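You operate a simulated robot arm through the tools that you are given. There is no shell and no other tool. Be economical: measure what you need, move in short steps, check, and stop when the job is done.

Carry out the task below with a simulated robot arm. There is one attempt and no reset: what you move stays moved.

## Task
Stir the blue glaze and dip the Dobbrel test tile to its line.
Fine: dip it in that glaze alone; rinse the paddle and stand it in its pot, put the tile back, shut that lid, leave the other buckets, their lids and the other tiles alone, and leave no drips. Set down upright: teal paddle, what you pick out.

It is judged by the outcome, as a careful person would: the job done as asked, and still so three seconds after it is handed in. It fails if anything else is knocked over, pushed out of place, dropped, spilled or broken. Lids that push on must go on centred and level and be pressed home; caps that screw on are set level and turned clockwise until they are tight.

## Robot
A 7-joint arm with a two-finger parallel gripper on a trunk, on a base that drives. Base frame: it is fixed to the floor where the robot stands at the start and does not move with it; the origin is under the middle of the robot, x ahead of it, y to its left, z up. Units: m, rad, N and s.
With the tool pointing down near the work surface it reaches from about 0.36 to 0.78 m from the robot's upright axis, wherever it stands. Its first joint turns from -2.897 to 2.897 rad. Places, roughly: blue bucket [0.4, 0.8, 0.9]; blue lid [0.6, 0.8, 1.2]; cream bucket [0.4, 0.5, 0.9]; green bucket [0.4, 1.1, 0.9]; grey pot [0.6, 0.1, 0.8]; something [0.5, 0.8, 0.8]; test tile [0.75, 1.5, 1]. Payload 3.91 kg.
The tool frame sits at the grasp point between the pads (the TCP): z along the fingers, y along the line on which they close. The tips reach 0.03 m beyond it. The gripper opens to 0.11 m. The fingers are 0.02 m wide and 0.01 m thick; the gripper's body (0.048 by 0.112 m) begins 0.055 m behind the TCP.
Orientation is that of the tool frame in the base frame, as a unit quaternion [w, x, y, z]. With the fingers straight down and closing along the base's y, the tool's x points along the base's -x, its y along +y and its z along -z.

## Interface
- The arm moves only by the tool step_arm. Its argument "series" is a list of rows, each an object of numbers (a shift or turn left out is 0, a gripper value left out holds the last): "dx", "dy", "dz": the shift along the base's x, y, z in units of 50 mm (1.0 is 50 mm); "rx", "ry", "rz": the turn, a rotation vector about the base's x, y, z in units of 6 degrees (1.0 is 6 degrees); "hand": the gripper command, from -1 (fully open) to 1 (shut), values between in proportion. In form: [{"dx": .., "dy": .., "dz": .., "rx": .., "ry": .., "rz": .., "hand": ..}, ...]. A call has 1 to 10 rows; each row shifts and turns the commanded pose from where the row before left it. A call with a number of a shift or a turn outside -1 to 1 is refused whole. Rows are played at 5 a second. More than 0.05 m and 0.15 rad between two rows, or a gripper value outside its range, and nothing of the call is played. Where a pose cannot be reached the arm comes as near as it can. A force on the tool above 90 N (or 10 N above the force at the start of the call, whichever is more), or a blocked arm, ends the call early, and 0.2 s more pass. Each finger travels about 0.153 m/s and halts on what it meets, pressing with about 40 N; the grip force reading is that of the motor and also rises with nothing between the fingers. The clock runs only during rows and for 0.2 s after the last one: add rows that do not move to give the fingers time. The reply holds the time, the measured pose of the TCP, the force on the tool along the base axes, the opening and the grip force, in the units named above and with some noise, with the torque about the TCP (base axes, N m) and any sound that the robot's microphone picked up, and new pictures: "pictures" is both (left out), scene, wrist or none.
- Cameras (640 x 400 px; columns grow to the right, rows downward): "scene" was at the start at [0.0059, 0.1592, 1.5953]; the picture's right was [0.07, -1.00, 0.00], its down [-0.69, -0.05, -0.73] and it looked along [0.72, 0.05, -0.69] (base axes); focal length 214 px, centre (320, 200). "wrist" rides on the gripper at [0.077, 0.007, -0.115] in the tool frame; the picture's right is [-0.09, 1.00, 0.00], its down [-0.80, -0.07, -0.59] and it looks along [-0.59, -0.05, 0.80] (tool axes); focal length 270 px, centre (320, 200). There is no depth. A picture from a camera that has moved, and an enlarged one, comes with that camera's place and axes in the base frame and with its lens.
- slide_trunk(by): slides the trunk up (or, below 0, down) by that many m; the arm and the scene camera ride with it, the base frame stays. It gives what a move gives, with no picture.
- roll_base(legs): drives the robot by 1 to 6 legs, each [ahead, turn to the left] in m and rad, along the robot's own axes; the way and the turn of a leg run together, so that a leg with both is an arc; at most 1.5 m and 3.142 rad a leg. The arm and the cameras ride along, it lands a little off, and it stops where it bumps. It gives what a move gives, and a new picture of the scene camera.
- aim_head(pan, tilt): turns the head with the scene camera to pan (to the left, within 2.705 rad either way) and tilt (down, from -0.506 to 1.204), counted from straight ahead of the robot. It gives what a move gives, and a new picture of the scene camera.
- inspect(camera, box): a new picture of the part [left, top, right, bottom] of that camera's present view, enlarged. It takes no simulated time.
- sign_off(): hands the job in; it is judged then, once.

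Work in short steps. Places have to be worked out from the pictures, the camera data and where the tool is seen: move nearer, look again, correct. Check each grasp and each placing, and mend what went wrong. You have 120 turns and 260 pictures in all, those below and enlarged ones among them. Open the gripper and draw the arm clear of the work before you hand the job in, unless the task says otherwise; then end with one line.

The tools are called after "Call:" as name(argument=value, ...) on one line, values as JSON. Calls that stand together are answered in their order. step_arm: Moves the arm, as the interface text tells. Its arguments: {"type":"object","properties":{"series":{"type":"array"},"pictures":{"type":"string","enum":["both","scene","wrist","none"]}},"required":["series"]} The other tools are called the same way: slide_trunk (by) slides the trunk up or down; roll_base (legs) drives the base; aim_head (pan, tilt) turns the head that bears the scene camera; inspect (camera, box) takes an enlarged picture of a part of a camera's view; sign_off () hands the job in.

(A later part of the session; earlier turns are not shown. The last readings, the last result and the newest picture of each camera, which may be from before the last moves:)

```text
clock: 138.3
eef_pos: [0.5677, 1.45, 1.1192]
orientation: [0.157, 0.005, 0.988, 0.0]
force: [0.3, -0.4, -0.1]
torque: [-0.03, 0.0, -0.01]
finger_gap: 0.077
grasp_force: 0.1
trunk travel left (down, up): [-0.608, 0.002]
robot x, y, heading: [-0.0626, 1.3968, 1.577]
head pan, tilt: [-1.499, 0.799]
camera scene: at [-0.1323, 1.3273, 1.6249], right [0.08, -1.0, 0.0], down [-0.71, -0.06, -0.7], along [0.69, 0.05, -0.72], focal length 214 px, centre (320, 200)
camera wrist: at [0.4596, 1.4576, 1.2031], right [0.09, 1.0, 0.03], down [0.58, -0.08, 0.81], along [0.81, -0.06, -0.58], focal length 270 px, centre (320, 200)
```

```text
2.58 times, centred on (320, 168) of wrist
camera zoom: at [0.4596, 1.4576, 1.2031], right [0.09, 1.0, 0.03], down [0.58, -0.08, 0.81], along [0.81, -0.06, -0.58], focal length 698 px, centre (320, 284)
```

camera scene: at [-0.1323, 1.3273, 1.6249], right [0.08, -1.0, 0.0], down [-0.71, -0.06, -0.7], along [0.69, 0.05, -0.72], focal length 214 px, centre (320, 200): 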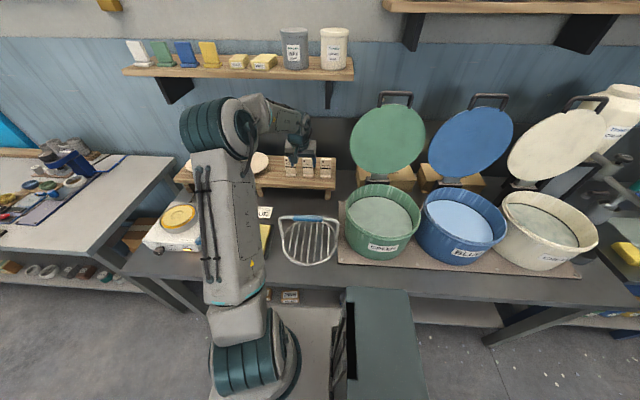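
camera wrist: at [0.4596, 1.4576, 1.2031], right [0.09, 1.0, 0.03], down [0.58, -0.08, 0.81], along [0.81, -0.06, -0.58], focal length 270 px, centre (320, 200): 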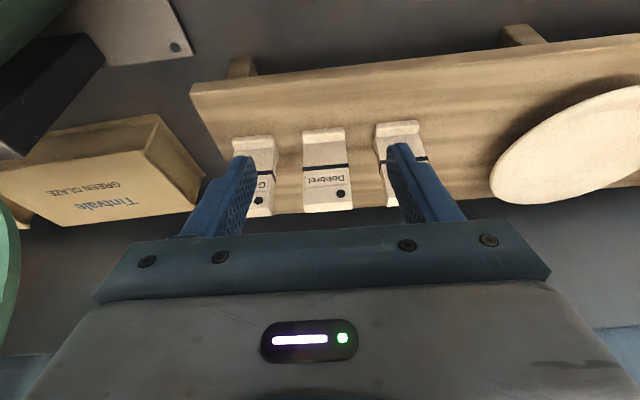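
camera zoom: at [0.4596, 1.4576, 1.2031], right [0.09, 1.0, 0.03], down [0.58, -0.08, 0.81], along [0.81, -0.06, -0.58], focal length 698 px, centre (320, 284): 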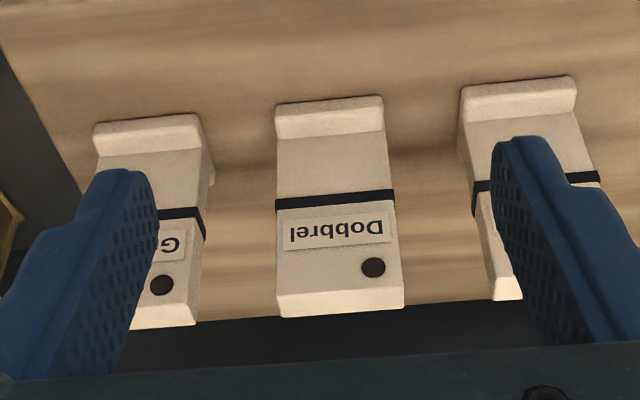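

Measurements agree (slab x≈0.710–0.727, y≈1.449, line z≈0.975). Move over the tile.

Call:
step_arm(series=[{"dx": 0.75, "dz": -0.1}, {"dx": 0.75, "dz": -0.1}, {"dx": 0.75, "dz": -0.1}, {"dx": 0.75, "dz": -0.1}, {}])

Call:
inspect(camera="wrist", box=[180, 60, 460, 245])

Call:
inspect(camera="scene", box=[260, 90, 370, 200])

```text
clock: 139.5
eef_pos: [0.7162, 1.451, 1.0987]
orientation: [0.157, 0.005, 0.988, 0.001]
force: [-0.7, -1.1, 0.1]
torque: [-0.06, 0.0, 0.02]
finger_gap: 0.077
grasp_force: 0.1
trunk travel left (down, up): [-0.608, 0.002]
robot x, y, heading: [-0.0618, 1.3958, 1.572]
head pan, tilt: [-1.499, 0.799]
camera scene: at [-0.1331, 1.3275, 1.6249], right [0.08, -1.0, 0.0], down [-0.71, -0.06, -0.7], along [0.7, 0.05, -0.72], focal length 214 px, centre (320, 200)
camera wrist: at [0.6081, 1.4586, 1.1826], right [0.09, 1.0, 0.03], down [0.58, -0.08, 0.81], along [0.81, -0.06, -0.58], focal length 270 px, centre (320, 200)
```

scene: 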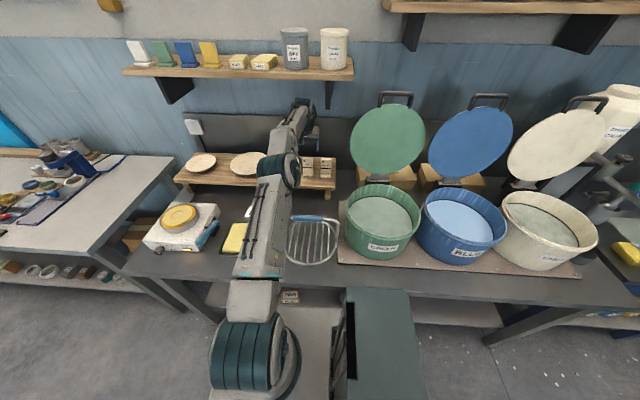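
wrist: 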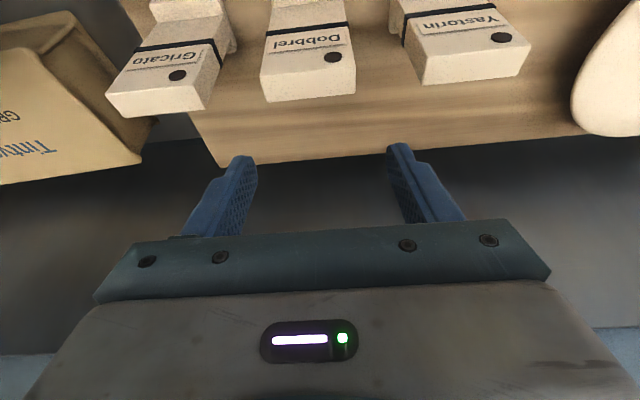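

```text
2.16 times, centred on (320, 152) of wrist
camera zoom: at [0.6081, 1.4586, 1.1826], right [0.09, 1.0, 0.03], down [0.58, -0.08, 0.81], along [0.81, -0.06, -0.58], focal length 584 px, centre (320, 303)
```

zoom: 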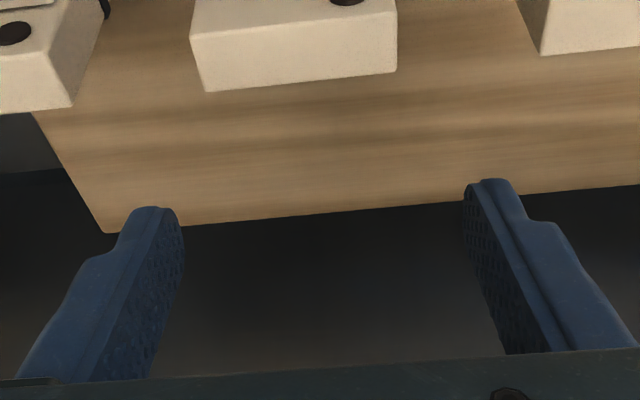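

```text
3.64 times, centred on (315, 145) of scene
camera zoom: at [-0.1331, 1.3275, 1.6249], right [0.08, -1.0, 0.0], down [-0.71, -0.06, -0.7], along [0.7, 0.05, -0.72], focal length 780 px, centre (338, 400)
```

zoom: 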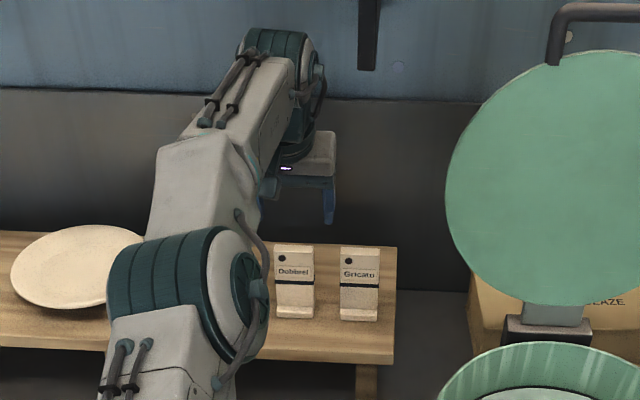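

Better triangulation with the nearer view: top ≈1.035, slab x≈0.69–0.707, line ≈0.984. I shift back 16 mm, lower to TCP z≈1.03 and check before closing.

Call:
step_arm(series=[{"dx": -0.32, "dy": -0.06}, {"dz": -0.4}, {"dz": -0.5}, {"dz": -0.5}, {}])

Call:
inspect(camera="wrist", box=[180, 0, 460, 245])

Call:
inspect(camera="scene", box=[270, 120, 350, 200])

```text
clock: 140.7
eef_pos: [0.7027, 1.4447, 1.0277]
orientation: [0.157, 0.006, 0.988, -0.001]
force: [0.0, -0.1, 0.3]
torque: [-0.01, 0.01, -0.01]
finger_gap: 0.0771
grasp_force: 0.0
trunk travel left (down, up): [-0.608, 0.002]
robot x, y, heading: [-0.0627, 1.3982, 1.576]
head pan, tilt: [-1.499, 0.799]
camera scene: at [-0.1322, 1.3272, 1.6249], right [0.08, -1.0, 0.0], down [-0.71, -0.06, -0.7], along [0.69, 0.05, -0.72], focal length 214 px, centre (320, 200)
camera wrist: at [0.5937, 1.4539, 1.1123], right [0.09, 1.0, 0.03], down [0.58, -0.08, 0.81], along [0.81, -0.06, -0.58], focal length 270 px, centre (320, 200)
```

scene: 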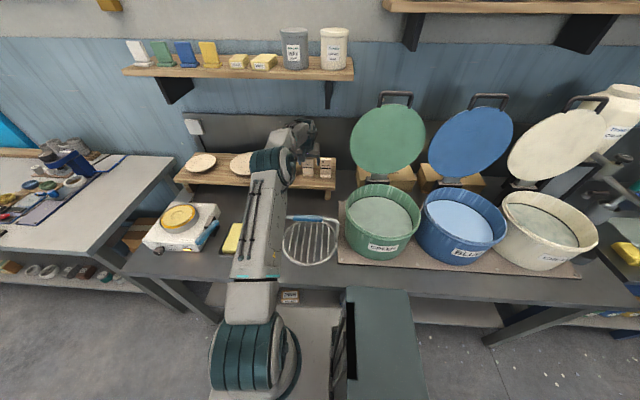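
wrist: 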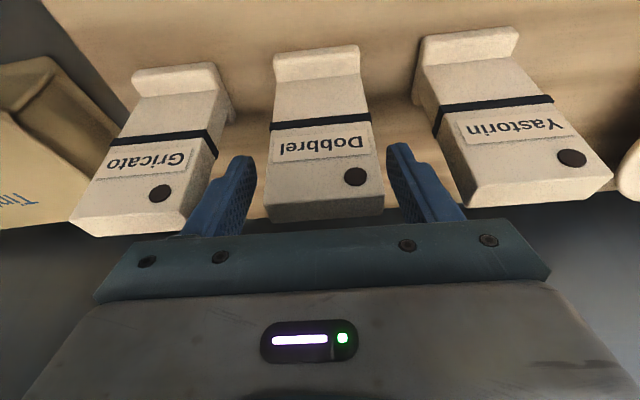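

```text
1.63 times, centred on (320, 122) of wrist
camera zoom: at [0.5937, 1.4539, 1.1123], right [0.09, 1.0, 0.03], down [0.58, -0.08, 0.81], along [0.81, -0.06, -0.58], focal length 441 px, centre (320, 326)
```

zoom: 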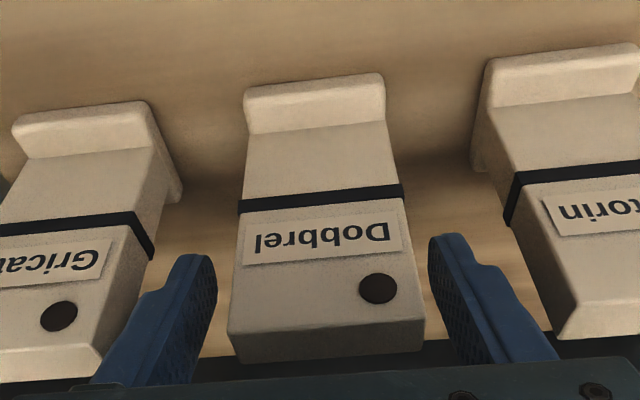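

```text
5.00 times, centred on (310, 160) of scene
camera zoom: at [-0.1322, 1.3272, 1.6249], right [0.08, -1.0, 0.0], down [-0.71, -0.06, -0.7], along [0.69, 0.05, -0.72], focal length 1072 px, centre (370, 400)
```

zoom: 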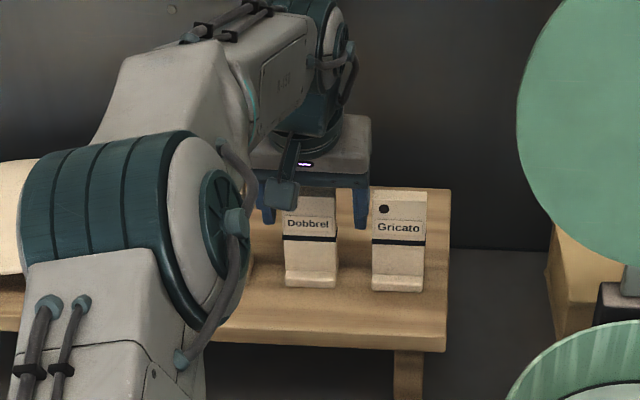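

Fingers straddle the tile evenly, tips ~1.2 cm above the line. Close.

Call:
step_arm(series=[{"hand": -0.15}, {"hand": 0}, {"hand": 0.1}, {"hand": 0.3}, {"hand": 1}, {"hand": 1}], pictures="none")

Call:
inspect(camera="wrist", box=[180, 0, 460, 245])

```text
clock: 142.1
eef_pos: [0.7034, 1.4462, 1.0289]
orientation: [0.157, 0.005, 0.988, -0.001]
force: [0.5, 0.6, 1.1]
torque: [0.0, 0.0, -0.02]
finger_gap: 0.0499
grasp_force: 40.4
trunk travel left (down, up): [-0.608, 0.002]
robot x, y, heading: [-0.0682, 1.3985, 1.584]
head pan, tilt: [-1.499, 0.799]
```

```text
1.63 times, centred on (320, 122) of wrist
camera zoom: at [0.5938, 1.454, 1.1126], right [0.09, 1.0, 0.03], down [0.58, -0.08, 0.81], along [0.81, -0.06, -0.58], focal length 441 px, centre (320, 326)
```

zoom: 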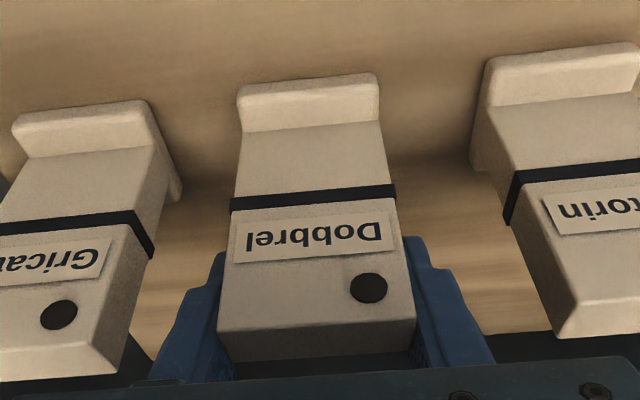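

Tile gripped (50 mm). Lift, retract at height, and check it hangs well.

Call:
step_arm(series=[{"dz": 0.4}, {"dz": 0.8}, {"dz": 0.9}, {"dx": -0.8, "dz": 0.5}, {"dx": -0.8, "dz": 0.5}, {"dx": -0.8, "dz": 0.5}, {"dx": -0.9, "dz": 0.3}, {"dx": -0.9}, {"dx": -0.9}, {"dx": -0.9}])

Call:
roll_base(legs=[[-0.59, 0]])

```text
clock: 144.3
eef_pos: [0.4002, 1.4462, 1.222]
orientation: [0.158, 0.005, 0.987, 0.0]
force: [0.4, -0.3, -0.7]
torque: [0.0, -0.02, 0.0]
finger_gap: 0.0498
grasp_force: 40.3
trunk travel left (down, up): [-0.608, 0.002]
robot x, y, heading: [-0.0625, 1.3974, 1.577]
head pan, tilt: [-1.499, 0.799]
camera scene: at [-0.134, 1.3268, 1.6247], right [0.08, -1.0, 0.0], down [-0.71, -0.06, -0.7], along [0.7, 0.05, -0.72], focal length 214 px, centre (320, 200)
camera wrist: at [0.2918, 1.4542, 1.3072], right [0.09, 1.0, 0.03], down [0.58, -0.08, 0.81], along [0.81, -0.06, -0.58], focal length 270 px, centre (320, 200)
```

scene: 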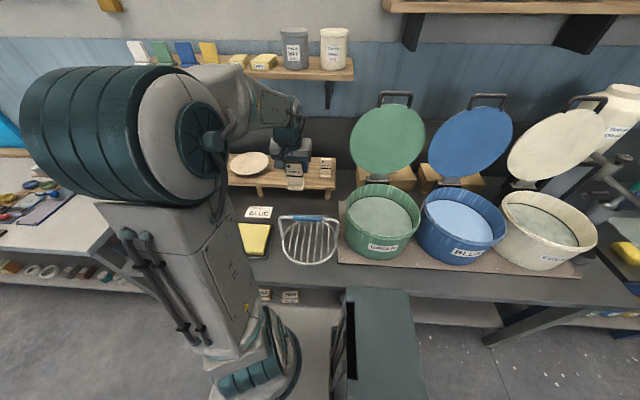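
wrist: 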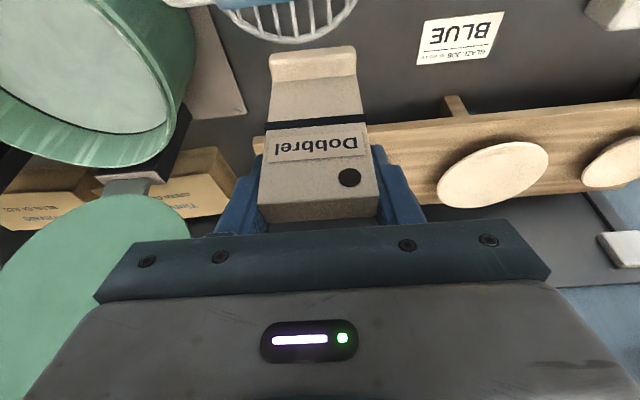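

```text
clock: 147.6
eef_pos: [0.4067, 0.863, 1.2213]
orientation: [0.158, 0.005, 0.987, 0.0]
force: [0.2, -0.1, -0.9]
torque: [0.01, -0.02, -0.01]
finger_gap: 0.0495
grasp_force: 39.5
trunk travel left (down, up): [-0.608, 0.002]
robot x, y, heading: [-0.0593, 0.8139, 1.577]
head pan, tilt: [-1.499, 0.799]
camera scene: at [-0.1286, 0.7446, 1.6248], right [0.08, -1.0, 0.0], down [-0.71, -0.06, -0.7], along [0.69, 0.05, -0.72], focal length 214 px, centre (320, 200)
```

scene: 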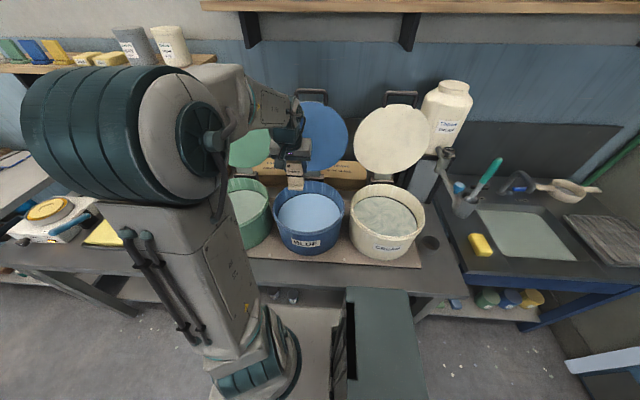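

Tile held well. Move over the blue bucket and lower until just above the glaze.

Call:
step_arm(series=[{"dx": 0.7, "dy": -0.5}, {"dy": -0.06, "dz": -0.8}, {"dz": -0.8}, {"dz": -0.8}, {"dz": -0.8}])

Call:
inspect(camera="scene", box=[220, 120, 360, 270])

Call:
inspect(camera="wrist", box=[180, 0, 460, 245])

```text
clock: 148.8
eef_pos: [0.4427, 0.8345, 1.0592]
orientation: [0.157, 0.005, 0.988, -0.001]
force: [0.0, 0.3, -1.1]
torque: [0.0, -0.03, 0.02]
finger_gap: 0.0498
grasp_force: 40.3
trunk travel left (down, up): [-0.608, 0.002]
robot x, y, heading: [-0.0608, 0.8154, 1.573]
head pan, tilt: [-1.499, 0.799]
camera scene: at [-0.1277, 0.745, 1.6249], right [0.08, -1.0, 0.0], down [-0.72, -0.06, -0.7], along [0.69, 0.05, -0.72], focal length 214 px, centre (320, 200)
camera wrist: at [0.3338, 0.8423, 1.144], right [0.09, 1.0, 0.03], down [0.58, -0.08, 0.81], along [0.81, -0.06, -0.58], focal length 270 px, centre (320, 200)
```

scene: 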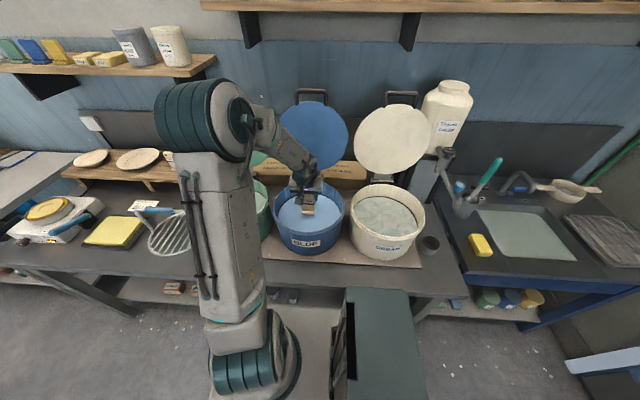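
wrist: 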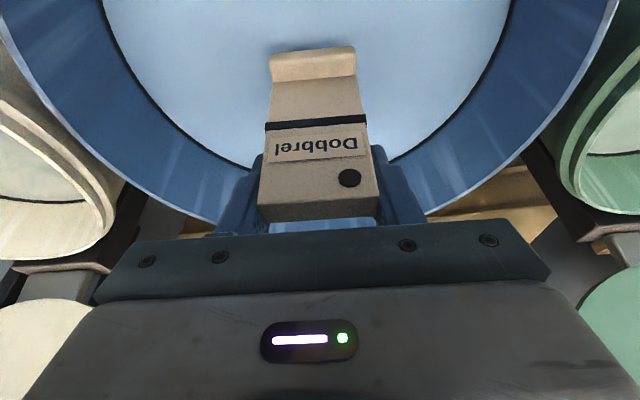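

```text
2.67 times, centred on (290, 195) of scene
camera zoom: at [-0.1277, 0.745, 1.6249], right [0.08, -1.0, 0.0], down [-0.72, -0.06, -0.7], along [0.69, 0.05, -0.72], focal length 572 px, centre (400, 213)
```

zoom: 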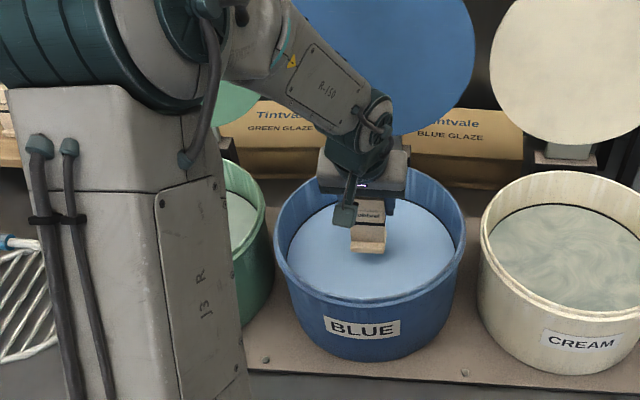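

```text
1.63 times, centred on (320, 122) of wrist
camera zoom: at [0.3338, 0.8423, 1.144], right [0.09, 1.0, 0.03], down [0.58, -0.08, 0.81], along [0.81, -0.06, -0.58], focal length 441 px, centre (320, 326)
```

zoom: 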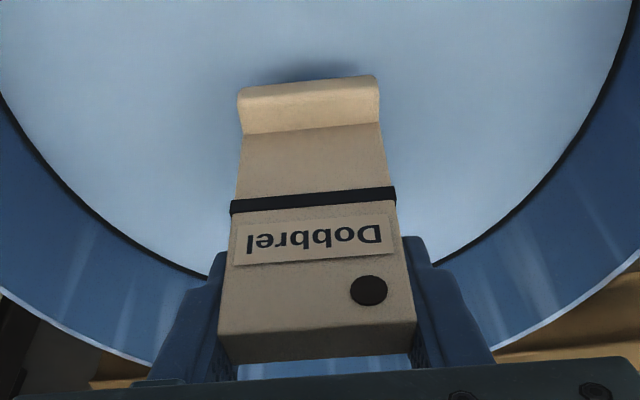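

Lower in centimetre steps, checking the glaze edge on the tile.

Call:
step_arm(series=[{"dz": -0.2}, {"dz": -0.2}, {"dz": -0.2}, {"dz": -0.2}], pictures="none")

Call:
inspect(camera="wrist", box=[180, 0, 460, 245])

Call:
inspect(camera="scene", box=[250, 150, 360, 270])

```text
clock: 149.8
eef_pos: [0.4422, 0.8355, 1.021]
orientation: [0.158, 0.005, 0.987, 0.0]
force: [0.4, -0.2, -1.3]
torque: [0.0, -0.02, 0.01]
finger_gap: 0.0494
grasp_force: 40.2
trunk travel left (down, up): [-0.608, 0.002]
robot x, y, heading: [-0.0608, 0.8185, 1.576]
head pan, tilt: [-1.499, 0.799]
```

```text
1.63 times, centred on (320, 122) of wrist
camera zoom: at [0.3328, 0.843, 1.1065], right [0.09, 1.0, 0.03], down [0.58, -0.08, 0.81], along [0.81, -0.06, -0.58], focal length 441 px, centre (320, 326)
```

zoom: 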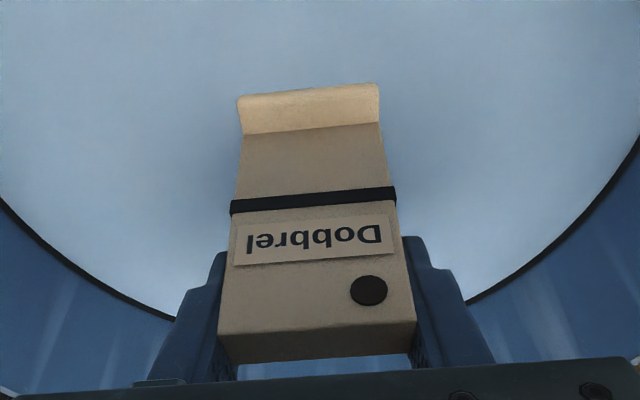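

```text
3.33 times, centred on (305, 210) of scene
camera zoom: at [-0.1282, 0.7452, 1.6249], right [0.08, -1.0, 0.0], down [-0.71, -0.06, -0.7], along [0.69, 0.05, -0.72], focal length 715 px, centre (370, 167)
```

zoom: 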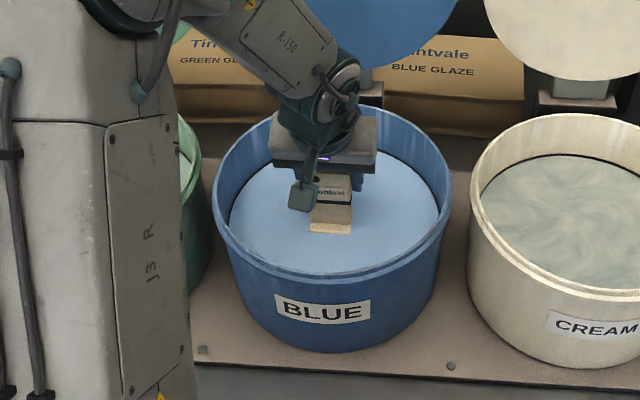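

Glaze now just wets the foot (surface z≈0.92). I shift 2 cm inward for camera clearance and lower another 4 cm.

Call:
step_arm(series=[{"dx": 0.2}, {"dx": 0.2}, {"dz": -0.2}, {"dz": -0.2}, {"dz": -0.2}, {"dz": -0.2}], pictures="none")

Call:
inspect(camera="wrist", box=[180, 0, 460, 245])

Call:
inspect(camera="scene", box=[250, 150, 360, 270])

```text
clock: 151.2
eef_pos: [0.4612, 0.8333, 0.9826]
orientation: [0.156, 0.006, 0.988, -0.001]
force: [-0.4, -0.5, -1.0]
torque: [0.0, 0.0, -0.01]
finger_gap: 0.0498
grasp_force: 39.7
trunk travel left (down, up): [-0.608, 0.002]
robot x, y, heading: [-0.0596, 0.8163, 1.574]
head pan, tilt: [-1.499, 0.799]
```

```text
1.63 times, centred on (320, 122) of wrist
camera zoom: at [0.3518, 0.8433, 1.0673], right [0.09, 1.0, 0.03], down [0.58, -0.08, 0.81], along [0.81, -0.06, -0.58], focal length 441 px, centre (320, 326)
```

zoom: 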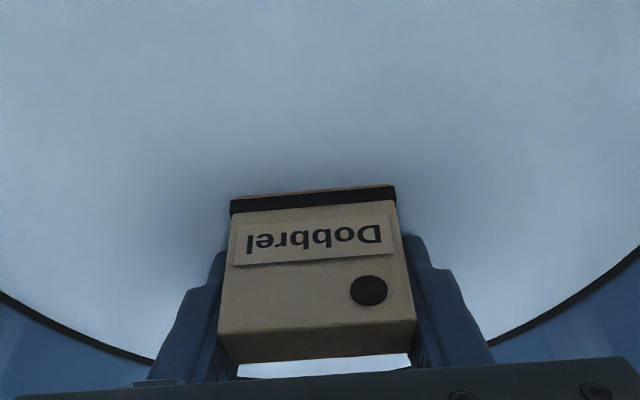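

```text
3.33 times, centred on (305, 210) of scene
camera zoom: at [-0.1284, 0.7451, 1.6249], right [0.08, -1.0, 0.0], down [-0.71, -0.06, -0.7], along [0.69, 0.05, -0.72], focal length 715 px, centre (370, 167)
```

zoom: 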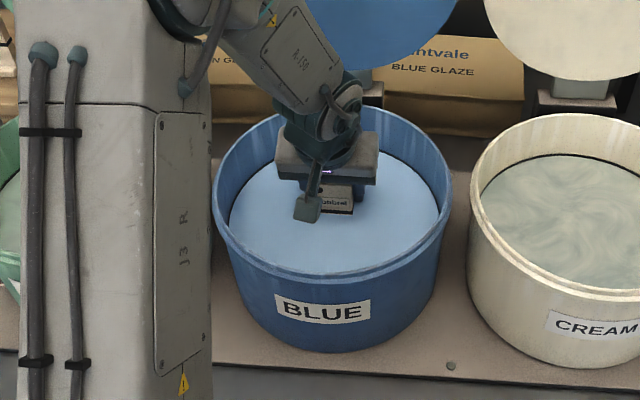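

The glaze is within ~2 mm of the line. Lower 4 mm more to the middle of the band.

Call:
step_arm(series=[{"dz": -0.08}, {}], pictures="none")

Call:
inspect(camera="wrist", box=[240, 80, 400, 200])

```text
clock: 151.8
eef_pos: [0.4601, 0.8362, 0.9778]
orientation: [0.157, 0.005, 0.988, -0.001]
force: [-0.1, 0.5, -1.4]
torque: [0.0, -0.02, 0.02]
finger_gap: 0.0496
grasp_force: 40.0
trunk travel left (down, up): [-0.608, 0.002]
robot x, y, heading: [-0.0577, 0.8147, 1.574]
head pan, tilt: [-1.499, 0.799]
```

```text
3.33 times, centred on (320, 140) of wrist
camera zoom: at [0.3518, 0.8438, 1.063], right [0.09, 1.0, 0.03], down [0.58, -0.08, 0.81], along [0.81, -0.06, -0.58], focal length 901 px, centre (320, 400)
```

zoom: 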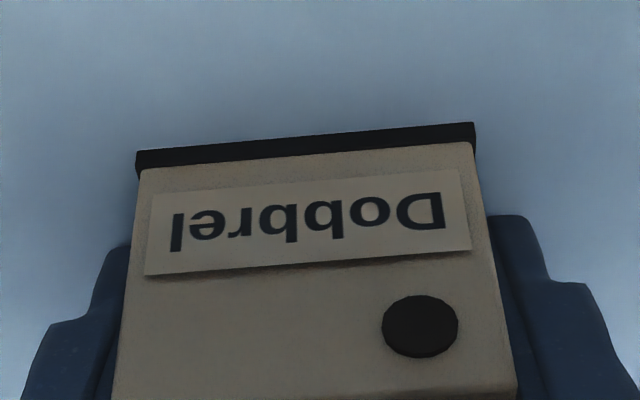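

The surface sits within the line band. Hold a moment, then raise until clear and let it drip in the bucket.

Call:
step_arm(series=[{"dz": -0.02}, {}, {}, {}, {}, {"dz": 0.3}, {"dz": 0.3}, {"dz": 0.4}, {"dz": 0.4}, {}], pictures="none")

Call:
inspect(camera="wrist", box=[180, 0, 460, 245])

Call:
step_arm(series=[{}, {}, {}, {}, {}, {}, {}, {}, {}, {}], pictures="none")

Call:
step_arm(series=[{}, {}, {}, {}, {}, {}, {}, {}, {}, {}], pictures="none")

Call:
step_arm(series=[{}, {}, {}, {}, {}, {}, {}, {}, {}, {}], pictures="none")

Call:
step_arm(series=[{}, {}, {}, {}, {}, {}, {}, {}, {}, {}], pictures="none")

Call:
inspect(camera="scene", box=[250, 150, 360, 270])

```text
clock: 154.0
eef_pos: [0.4601, 0.8347, 1.0479]
orientation: [0.158, 0.005, 0.988, -0.001]
force: [0.4, -0.5, -1.1]
torque: [-0.01, 0.06, -0.01]
finger_gap: 0.0497
grasp_force: 40.3
trunk travel left (down, up): [-0.608, 0.002]
robot x, y, heading: [-0.0582, 0.8126, 1.576]
head pan, tilt: [-1.499, 0.799]
```

```text
1.63 times, centred on (320, 122) of wrist
camera zoom: at [0.3526, 0.8428, 1.1323], right [0.09, 1.0, 0.03], down [0.58, -0.08, 0.81], along [0.81, -0.06, -0.58], focal length 441 px, centre (320, 326)
```

zoom: 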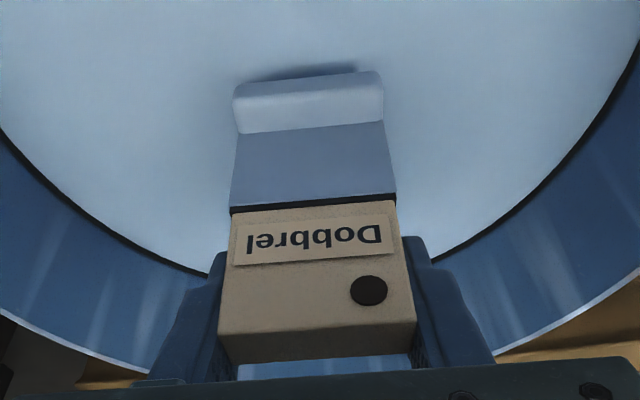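

```text
clock: 156.2
eef_pos: [0.461, 0.8364, 1.047]
orientation: [0.158, 0.005, 0.987, -0.002]
force: [0.4, -0.8, -1.5]
torque: [-0.06, 0.0, -0.02]
finger_gap: 0.0495
grasp_force: 39.5
trunk travel left (down, up): [-0.608, 0.002]
robot x, y, heading: [-0.0621, 0.8142, 1.574]
head pan, tilt: [-1.499, 0.799]
```

```text
clock: 158.4
eef_pos: [0.4602, 0.8349, 1.0464]
orientation: [0.157, 0.006, 0.988, -0.001]
force: [0.3, 0.0, -1.6]
torque: [-0.01, -0.01, -0.01]
finger_gap: 0.0495
grasp_force: 40.4
trunk travel left (down, up): [-0.608, 0.002]
robot x, y, heading: [-0.0599, 0.8168, 1.576]
head pan, tilt: [-1.499, 0.799]
```

```text
clock: 160.6
eef_pos: [0.4609, 0.8347, 1.0475]
orientation: [0.158, 0.005, 0.987, -0.001]
force: [-0.4, -0.7, -1.6]
torque: [0.0, -0.03, -0.02]
finger_gap: 0.0495
grasp_force: 39.5
trunk travel left (down, up): [-0.608, 0.002]
robot x, y, heading: [-0.0577, 0.814, 1.573]
head pan, tilt: [-1.499, 0.799]
```

```text
clock: 162.8
eef_pos: [0.4606, 0.8352, 1.0477]
orientation: [0.157, 0.007, 0.988, 0.0]
force: [0.8, -0.2, -1.4]
torque: [0.0, -0.03, 0.0]
finger_gap: 0.0497
grasp_force: 40.0
trunk travel left (down, up): [-0.608, 0.002]
robot x, y, heading: [-0.0596, 0.8163, 1.574]
head pan, tilt: [-1.499, 0.799]
```

```text
3.33 times, centred on (305, 210) of scene
camera zoom: at [-0.1285, 0.7452, 1.6249], right [0.08, -1.0, 0.0], down [-0.71, -0.06, -0.7], along [0.69, 0.05, -0.72], focal length 715 px, centre (370, 167)
```

zoom: 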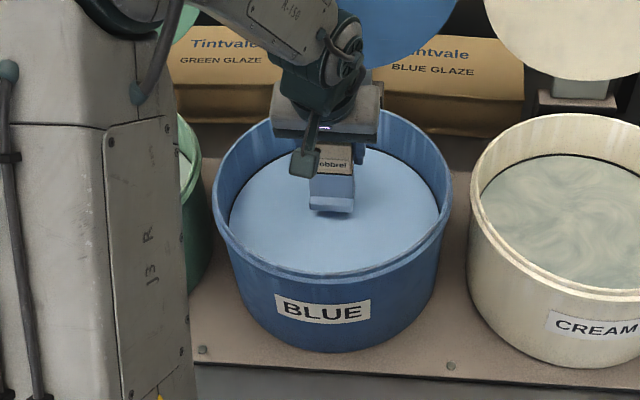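

Clean glaze edge right at the line. A bit more drip time, then lift and carry the tile round the aisle side, clear of the green bucket.

Call:
step_arm(series=[{}, {}, {}, {}, {}, {}, {}, {}, {}, {}], pictures="none")

Call:
step_arm(series=[{"dz": 0.5}, {"dz": 0.8}, {"dz": 0.8}, {"dz": 0.9}, {"dx": -0.95}, {"dx": -0.95}, {"dx": -0.95}, {}, {}, {}], pictures="scene")

Call:
step_arm(series=[{"dx": -0.3, "dy": 0.9}, {"dx": -0.45, "dy": 0.85}, {"dx": -0.55, "dy": 0.8}, {"dx": -0.6, "dy": 0.75}, {"dx": -0.45, "dy": 0.8}, {"dx": -0.2, "dy": 0.8}], pictures="wrist")

```text
clock: 165.0
eef_pos: [0.462, 0.835, 1.0481]
orientation: [0.158, 0.005, 0.987, 0.0]
force: [0.4, -0.9, -1.9]
torque: [0.02, -0.03, -0.01]
finger_gap: 0.0495
grasp_force: 39.3
trunk travel left (down, up): [-0.608, 0.002]
robot x, y, heading: [-0.061, 0.8143, 1.574]
head pan, tilt: [-1.499, 0.799]
```

```text
clock: 167.2
eef_pos: [0.3169, 0.8364, 1.199]
orientation: [0.158, 0.006, 0.987, -0.001]
force: [0.3, 0.2, -1.5]
torque: [0.0, -0.01, 0.0]
finger_gap: 0.0495
grasp_force: 40.1
trunk travel left (down, up): [-0.608, 0.002]
robot x, y, heading: [-0.0614, 0.8133, 1.578]
head pan, tilt: [-1.499, 0.799]
camera scene: at [-0.1286, 0.7452, 1.6248], right [0.08, -1.0, 0.0], down [-0.71, -0.06, -0.7], along [0.69, 0.05, -0.72], focal length 214 px, centre (320, 200)
```

scene: 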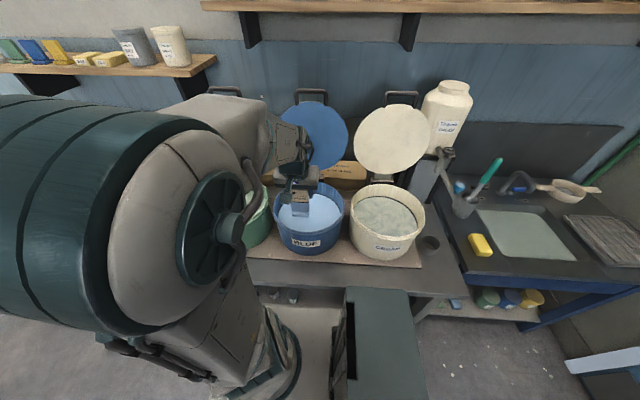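

```text
clock: 168.6
eef_pos: [0.1918, 1.08, 1.1949]
orientation: [0.157, 0.006, 0.988, -0.001]
force: [0.1, 0.1, -0.9]
torque: [-0.03, 0.01, -0.01]
finger_gap: 0.0496
grasp_force: 40.3
trunk travel left (down, up): [-0.608, 0.002]
robot x, y, heading: [-0.0619, 0.8119, 1.575]
head pan, tilt: [-1.499, 0.799]
camera wrist: at [0.0829, 1.0886, 1.2791], right [0.1, 0.99, 0.03], down [0.58, -0.08, 0.81], along [0.81, -0.06, -0.58], focal length 270 px, centre (320, 200)
```

wrist: 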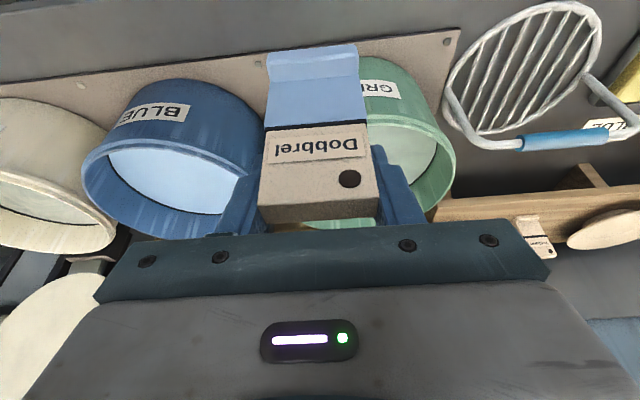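

Tile shows no hanging drops. Drive back to the shelf stance.

Call:
roll_base(legs=[[0.585, 0]])

Call:
step_arm(series=[{"dx": 0.9, "dy": -0.35}, {"dx": 0.9, "dy": -0.4}, {"dx": 0.8, "dy": -0.6}, {"dx": 0.8, "dy": -0.6}, {"dx": 0.8, "dy": -0.6}, {"dx": 0.8, "dy": -0.6}, {"dx": 0.8, "dy": -0.55}, {"dx": 0.8, "dy": -0.45}])

```text
clock: 171.9
eef_pos: [0.1883, 1.6728, 1.195]
orientation: [0.157, 0.005, 0.988, 0.0]
force: [-0.1, 0.2, -0.8]
torque: [-0.02, -0.02, -0.02]
finger_gap: 0.0493
grasp_force: 40.1
trunk travel left (down, up): [-0.608, 0.002]
robot x, y, heading: [-0.067, 1.4086, 1.578]
head pan, tilt: [-1.499, 0.799]
camera scene: at [-0.1324, 1.3382, 1.6249], right [0.08, -1.0, 0.0], down [-0.71, -0.06, -0.7], along [0.69, 0.05, -0.72], focal length 214 px, centre (320, 200)
```

scene: 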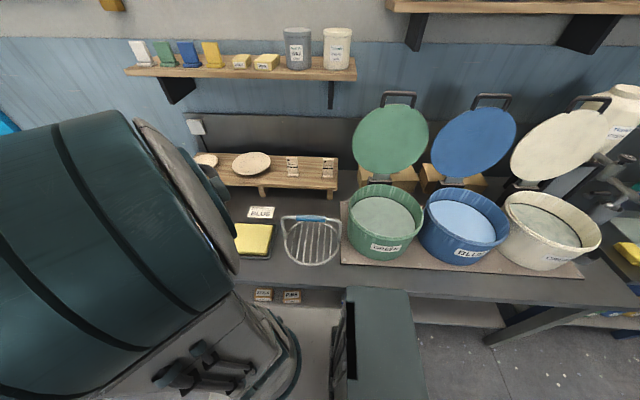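

```text
clock: 173.7
eef_pos: [0.52, 1.4629, 1.1933]
orientation: [0.157, 0.005, 0.988, 0.0]
force: [-0.3, -0.9, -1.4]
torque: [0.03, 0.04, 0.01]
finger_gap: 0.0494
grasp_force: 39.9
trunk travel left (down, up): [-0.608, 0.002]
robot x, y, heading: [-0.0626, 1.4106, 1.574]
head pan, tilt: [-1.499, 0.799]
camera scene: at [-0.1305, 1.3372, 1.6249], right [0.08, -1.0, 0.0], down [-0.72, -0.06, -0.7], along [0.69, 0.05, -0.72], focal length 214 px, centre (320, 200)
camera wrist: at [0.412, 1.4712, 1.2776], right [0.09, 1.0, 0.03], down [0.58, -0.08, 0.81], along [0.81, -0.06, -0.58], focal length 270 px, centre (320, 200)
```

scene: 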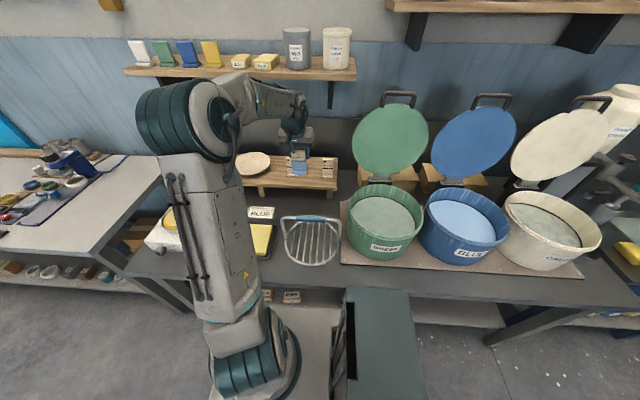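
wrist: 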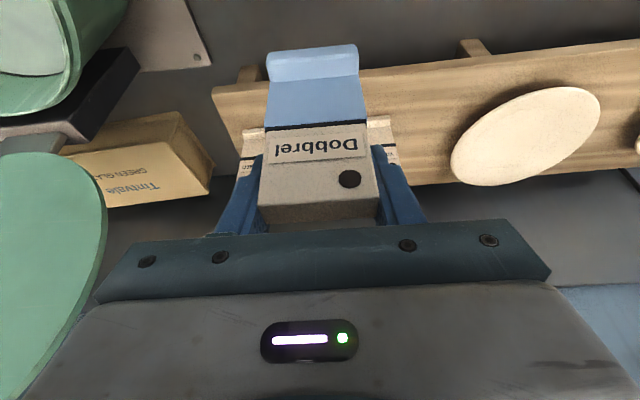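

Wrist pose matches the grasp pose. Move over the original spot and lower to 1.06.

Call:
step_arm(series=[{"dx": 0.92, "dy": -0.09}, {"dx": 0.92, "dy": -0.09}, {"dx": 0.92, "dy": -0.09}, {"dx": 0.9, "dy": -0.07, "dz": -0.4}, {"dz": -0.8}, {"dz": -0.8}, {"dz": -0.6}, {}], pictures="wrist")

Call:
inspect(camera="scene", box=[260, 110, 350, 200])

```text
clock: 175.5
eef_pos: [0.7011, 1.4469, 1.0644]
orientation: [0.157, 0.005, 0.988, -0.001]
force: [-0.9, -0.3, -1.1]
torque: [-0.03, -0.02, -0.02]
finger_gap: 0.0494
grasp_force: 40.1
trunk travel left (down, up): [-0.608, 0.002]
robot x, y, heading: [-0.0613, 1.4069, 1.577]
head pan, tilt: [-1.499, 0.799]
camera wrist: at [0.5926, 1.4552, 1.149], right [0.09, 1.0, 0.03], down [0.58, -0.08, 0.81], along [0.81, -0.06, -0.58], focal length 270 px, centre (320, 200)
```

wrist: 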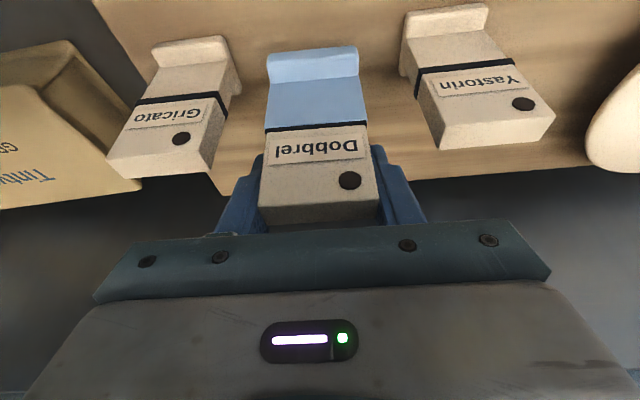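

```text
4.44 times, centred on (305, 155) of scene
camera zoom: at [-0.1321, 1.3375, 1.6249], right [0.08, -1.0, 0.0], down [-0.71, -0.06, -0.7], along [0.69, 0.05, -0.72], focal length 953 px, centre (387, 400)
```

zoom: 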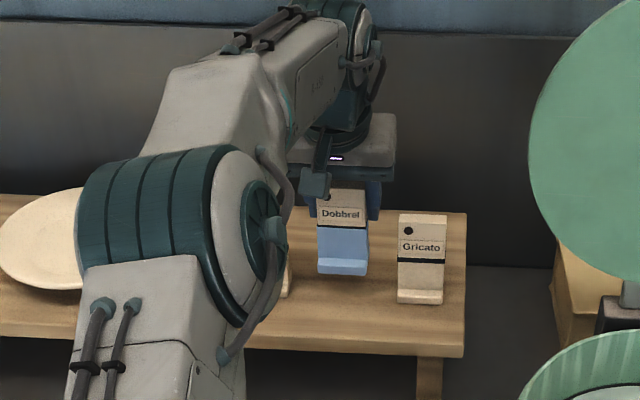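

Lower to just above the shelf, then feel for contact.

Call:
step_arm(series=[{"dz": -0.25}, {"dz": -0.25}, {"dz": -0.1, "dx": 0.03}, {"dz": -0.06}], pictures="none")

Call:
step_arm(series=[{"dz": -0.04}], pictures="none")

```text
clock: 176.5
eef_pos: [0.7026, 1.4458, 1.0312]
orientation: [0.158, 0.005, 0.987, 0.0]
force: [-0.1, 0.8, -1.2]
torque: [0.0, 0.01, -0.04]
finger_gap: 0.0497
grasp_force: 39.4
trunk travel left (down, up): [-0.608, 0.002]
robot x, y, heading: [-0.0627, 1.4069, 1.577]
head pan, tilt: [-1.499, 0.799]
```

```text
clock: 176.9
eef_pos: [0.7021, 1.4466, 1.0293]
orientation: [0.157, 0.005, 0.988, -0.001]
force: [0.3, -0.2, -1.6]
torque: [-0.02, 0.0, 0.02]
finger_gap: 0.0496
grasp_force: 39.4
trunk travel left (down, up): [-0.608, 0.002]
robot x, y, heading: [-0.0642, 1.4047, 1.58]
head pan, tilt: [-1.499, 0.799]
```

Call:
step_arm(series=[{"dz": -0.03}], pictures="none")

Call:
step_arm(series=[{"dz": -0.03}], pictures="none")

Call:
inspect(camera="wrist", box=[180, 0, 460, 245])

```text
clock: 177.3
eef_pos: [0.7012, 1.4464, 1.0274]
orientation: [0.157, 0.006, 0.988, 0.0]
force: [-0.1, -0.5, -1.5]
torque: [0.0, -0.02, 0.01]
finger_gap: 0.0496
grasp_force: 40.2
trunk travel left (down, up): [-0.608, 0.002]
robot x, y, heading: [-0.0641, 1.4078, 1.576]
head pan, tilt: [-1.499, 0.799]
```

```text
clock: 177.7
eef_pos: [0.7025, 1.447, 1.0271]
orientation: [0.158, 0.004, 0.987, -0.001]
force: [-1.3, -0.4, 3.4]
torque: [-0.09, 0.02, -0.02]
finger_gap: 0.05
grasp_force: 39.8
trunk travel left (down, up): [-0.608, 0.002]
robot x, y, heading: [-0.0603, 1.4113, 1.578]
head pan, tilt: [-1.499, 0.799]
```

```text
1.63 times, centred on (320, 122) of wrist
camera zoom: at [0.5939, 1.4552, 1.1116], right [0.09, 1.0, 0.03], down [0.57, -0.08, 0.81], along [0.81, -0.06, -0.58], focal length 441 px, centre (320, 326)
```

zoom: 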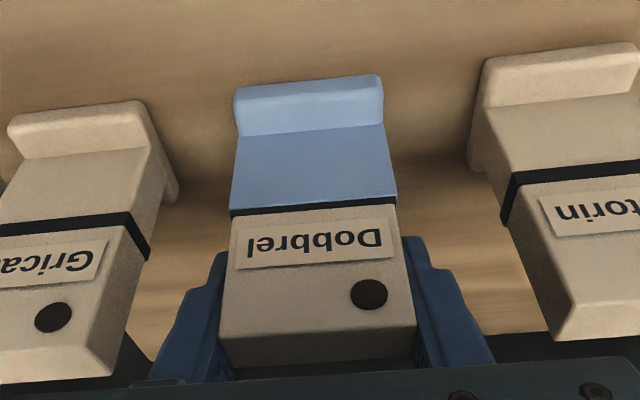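

Contact made, upright and in line with its neighbours. Release gently, then retreat upward.

Call:
step_arm(series=[{"hand": 0.0}, {"hand": -0.1}, {"hand": -0.25}, {"hand": -0.35}, {}, {"dz": 0.4}, {"dz": 0.8}, {"dz": 0.8}], pictures="wrist")

Call:
inspect(camera="scene", box=[260, 110, 350, 200])

```text
clock: 179.5
eef_pos: [0.7027, 1.4472, 1.1281]
orientation: [0.157, 0.005, 0.988, -0.001]
force: [-1.0, 0.0, -0.2]
torque: [-0.01, 0.01, 0.0]
finger_gap: 0.0742
grasp_force: 0.0
trunk travel left (down, up): [-0.608, 0.002]
robot x, y, heading: [-0.0639, 1.405, 1.576]
head pan, tilt: [-1.499, 0.799]
camera wrist: at [0.5941, 1.4555, 1.2125], right [0.1, 1.0, 0.03], down [0.58, -0.08, 0.81], along [0.81, -0.06, -0.58], focal length 270 px, centre (320, 200)
```

wrist: 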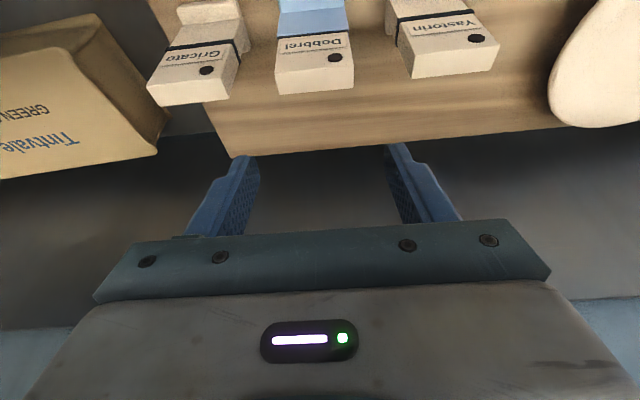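

```text
4.44 times, centred on (305, 155) of scene
camera zoom: at [-0.1324, 1.3374, 1.6248], right [0.08, -1.0, 0.0], down [-0.71, -0.06, -0.7], along [0.69, 0.05, -0.72], focal length 953 px, centre (387, 400)
```

zoom: 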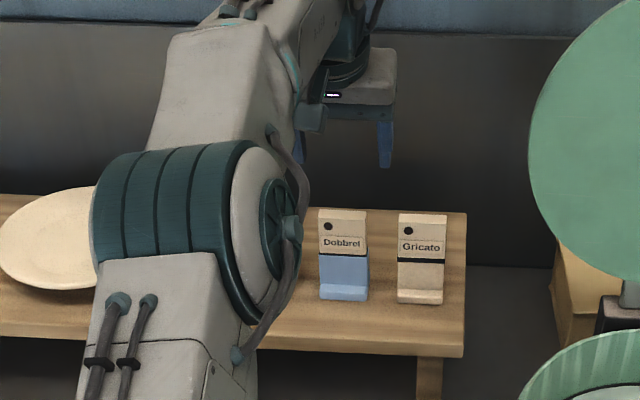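

Tile stands back in its place. Now the blue lid: measure its handle from here and, after driving, from a second spot.

Call:
inspect(camera="scene", box=[400, 80, 540, 280])

Call:
step_arm(series=[{"dz": 0.8}, {"dx": -0.9}, {"dx": -0.9}, {"dx": -0.9, "dz": 0.3}, {"dx": -0.9, "dz": 0.3}, {"dx": -0.9, "dz": 0.3, "ry": 0.75}, {"dx": -0.9, "dz": 0.3, "ry": 0.75}, {"dx": -0.9, "ry": 0.75}, {"dx": -0.9, "ry": 0.75}], pictures="none")

Call:
roll_base(legs=[[-0.8, 0]])

Call:
aim_head(pan=-1.2, tilt=0.5)

```text
2.00 times, centred on (470, 180) of scene
camera zoom: at [-0.1324, 1.3374, 1.6248], right [0.08, -1.0, 0.0], down [-0.71, -0.06, -0.7], along [0.69, 0.05, -0.72], focal length 429 px, centre (20, 240)
```

zoom: 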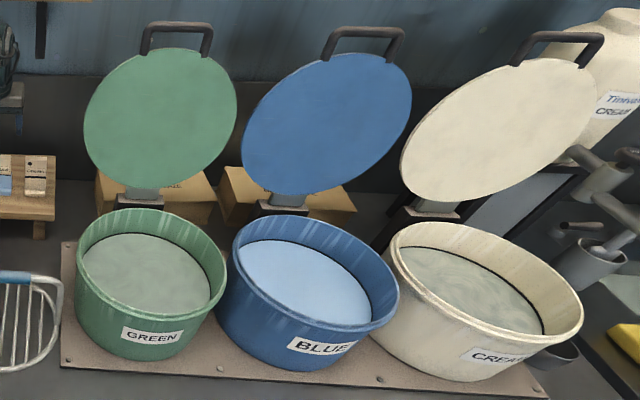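

```text
clock: 181.5
eef_pos: [0.3412, 1.4474, 1.2285]
orientation: [0.001, 0.005, 1.0, 0.0]
force: [-0.8, -0.1, 0.3]
torque: [0.01, -0.02, 0.01]
finger_gap: 0.0741
grasp_force: 0.1
trunk travel left (down, up): [-0.608, 0.002]
robot x, y, heading: [-0.0669, 1.4057, 1.573]
head pan, tilt: [-1.499, 0.799]
```

```text
clock: 185.8
eef_pos: [0.3504, 0.6571, 1.2284]
orientation: [0.001, 0.003, 1.0, -0.001]
force: [1.0, 0.2, -0.9]
torque: [0.0, -0.03, 0.02]
finger_gap: 0.0745
grasp_force: 0.1
trunk travel left (down, up): [-0.608, 0.002]
robot x, y, heading: [-0.0538, 0.6159, 1.581]
head pan, tilt: [-1.499, 0.799]
camera scene: at [-0.1247, 0.5451, 1.6248], right [0.08, -1.0, 0.0], down [-0.71, -0.06, -0.7], along [0.69, 0.06, -0.72], focal length 214 px, centre (320, 200)
```

scene: 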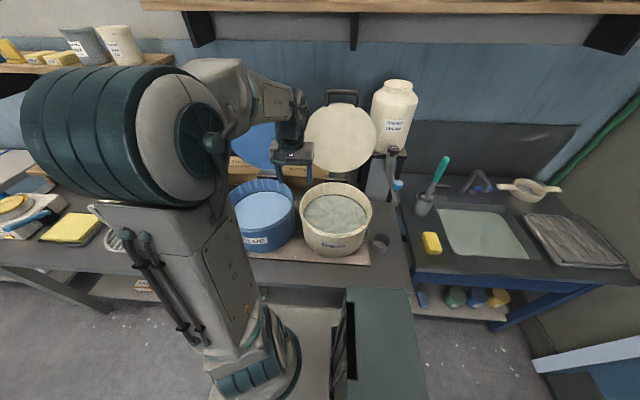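

```text
clock: 186.6
eef_pos: [0.3499, 0.658, 1.2278]
orientation: [0.001, 0.003, 1.0, -0.002]
force: [-0.3, -0.9, -0.3]
torque: [0.01, -0.01, 0.0]
finger_gap: 0.0741
grasp_force: 0.1
trunk travel left (down, up): [-0.608, 0.002]
robot x, y, heading: [-0.0542, 0.6166, 1.586]
head pan, tilt: [-1.201, 0.499]
camera scene: at [-0.1206, 0.5726, 1.6507], right [0.37, -0.93, 0.0], down [-0.45, -0.18, -0.88], along [0.81, 0.33, -0.48], focal length 214 px, centre (320, 200)
```

scene: 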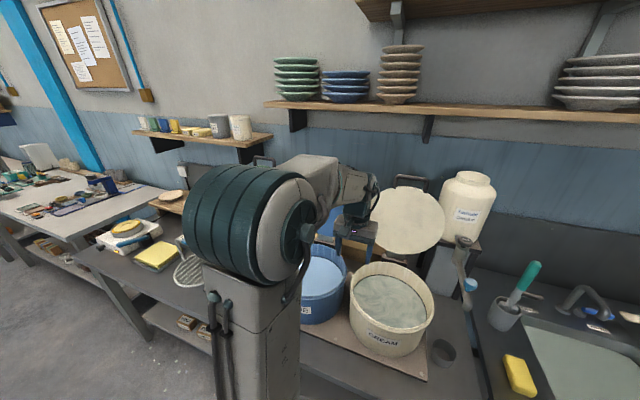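

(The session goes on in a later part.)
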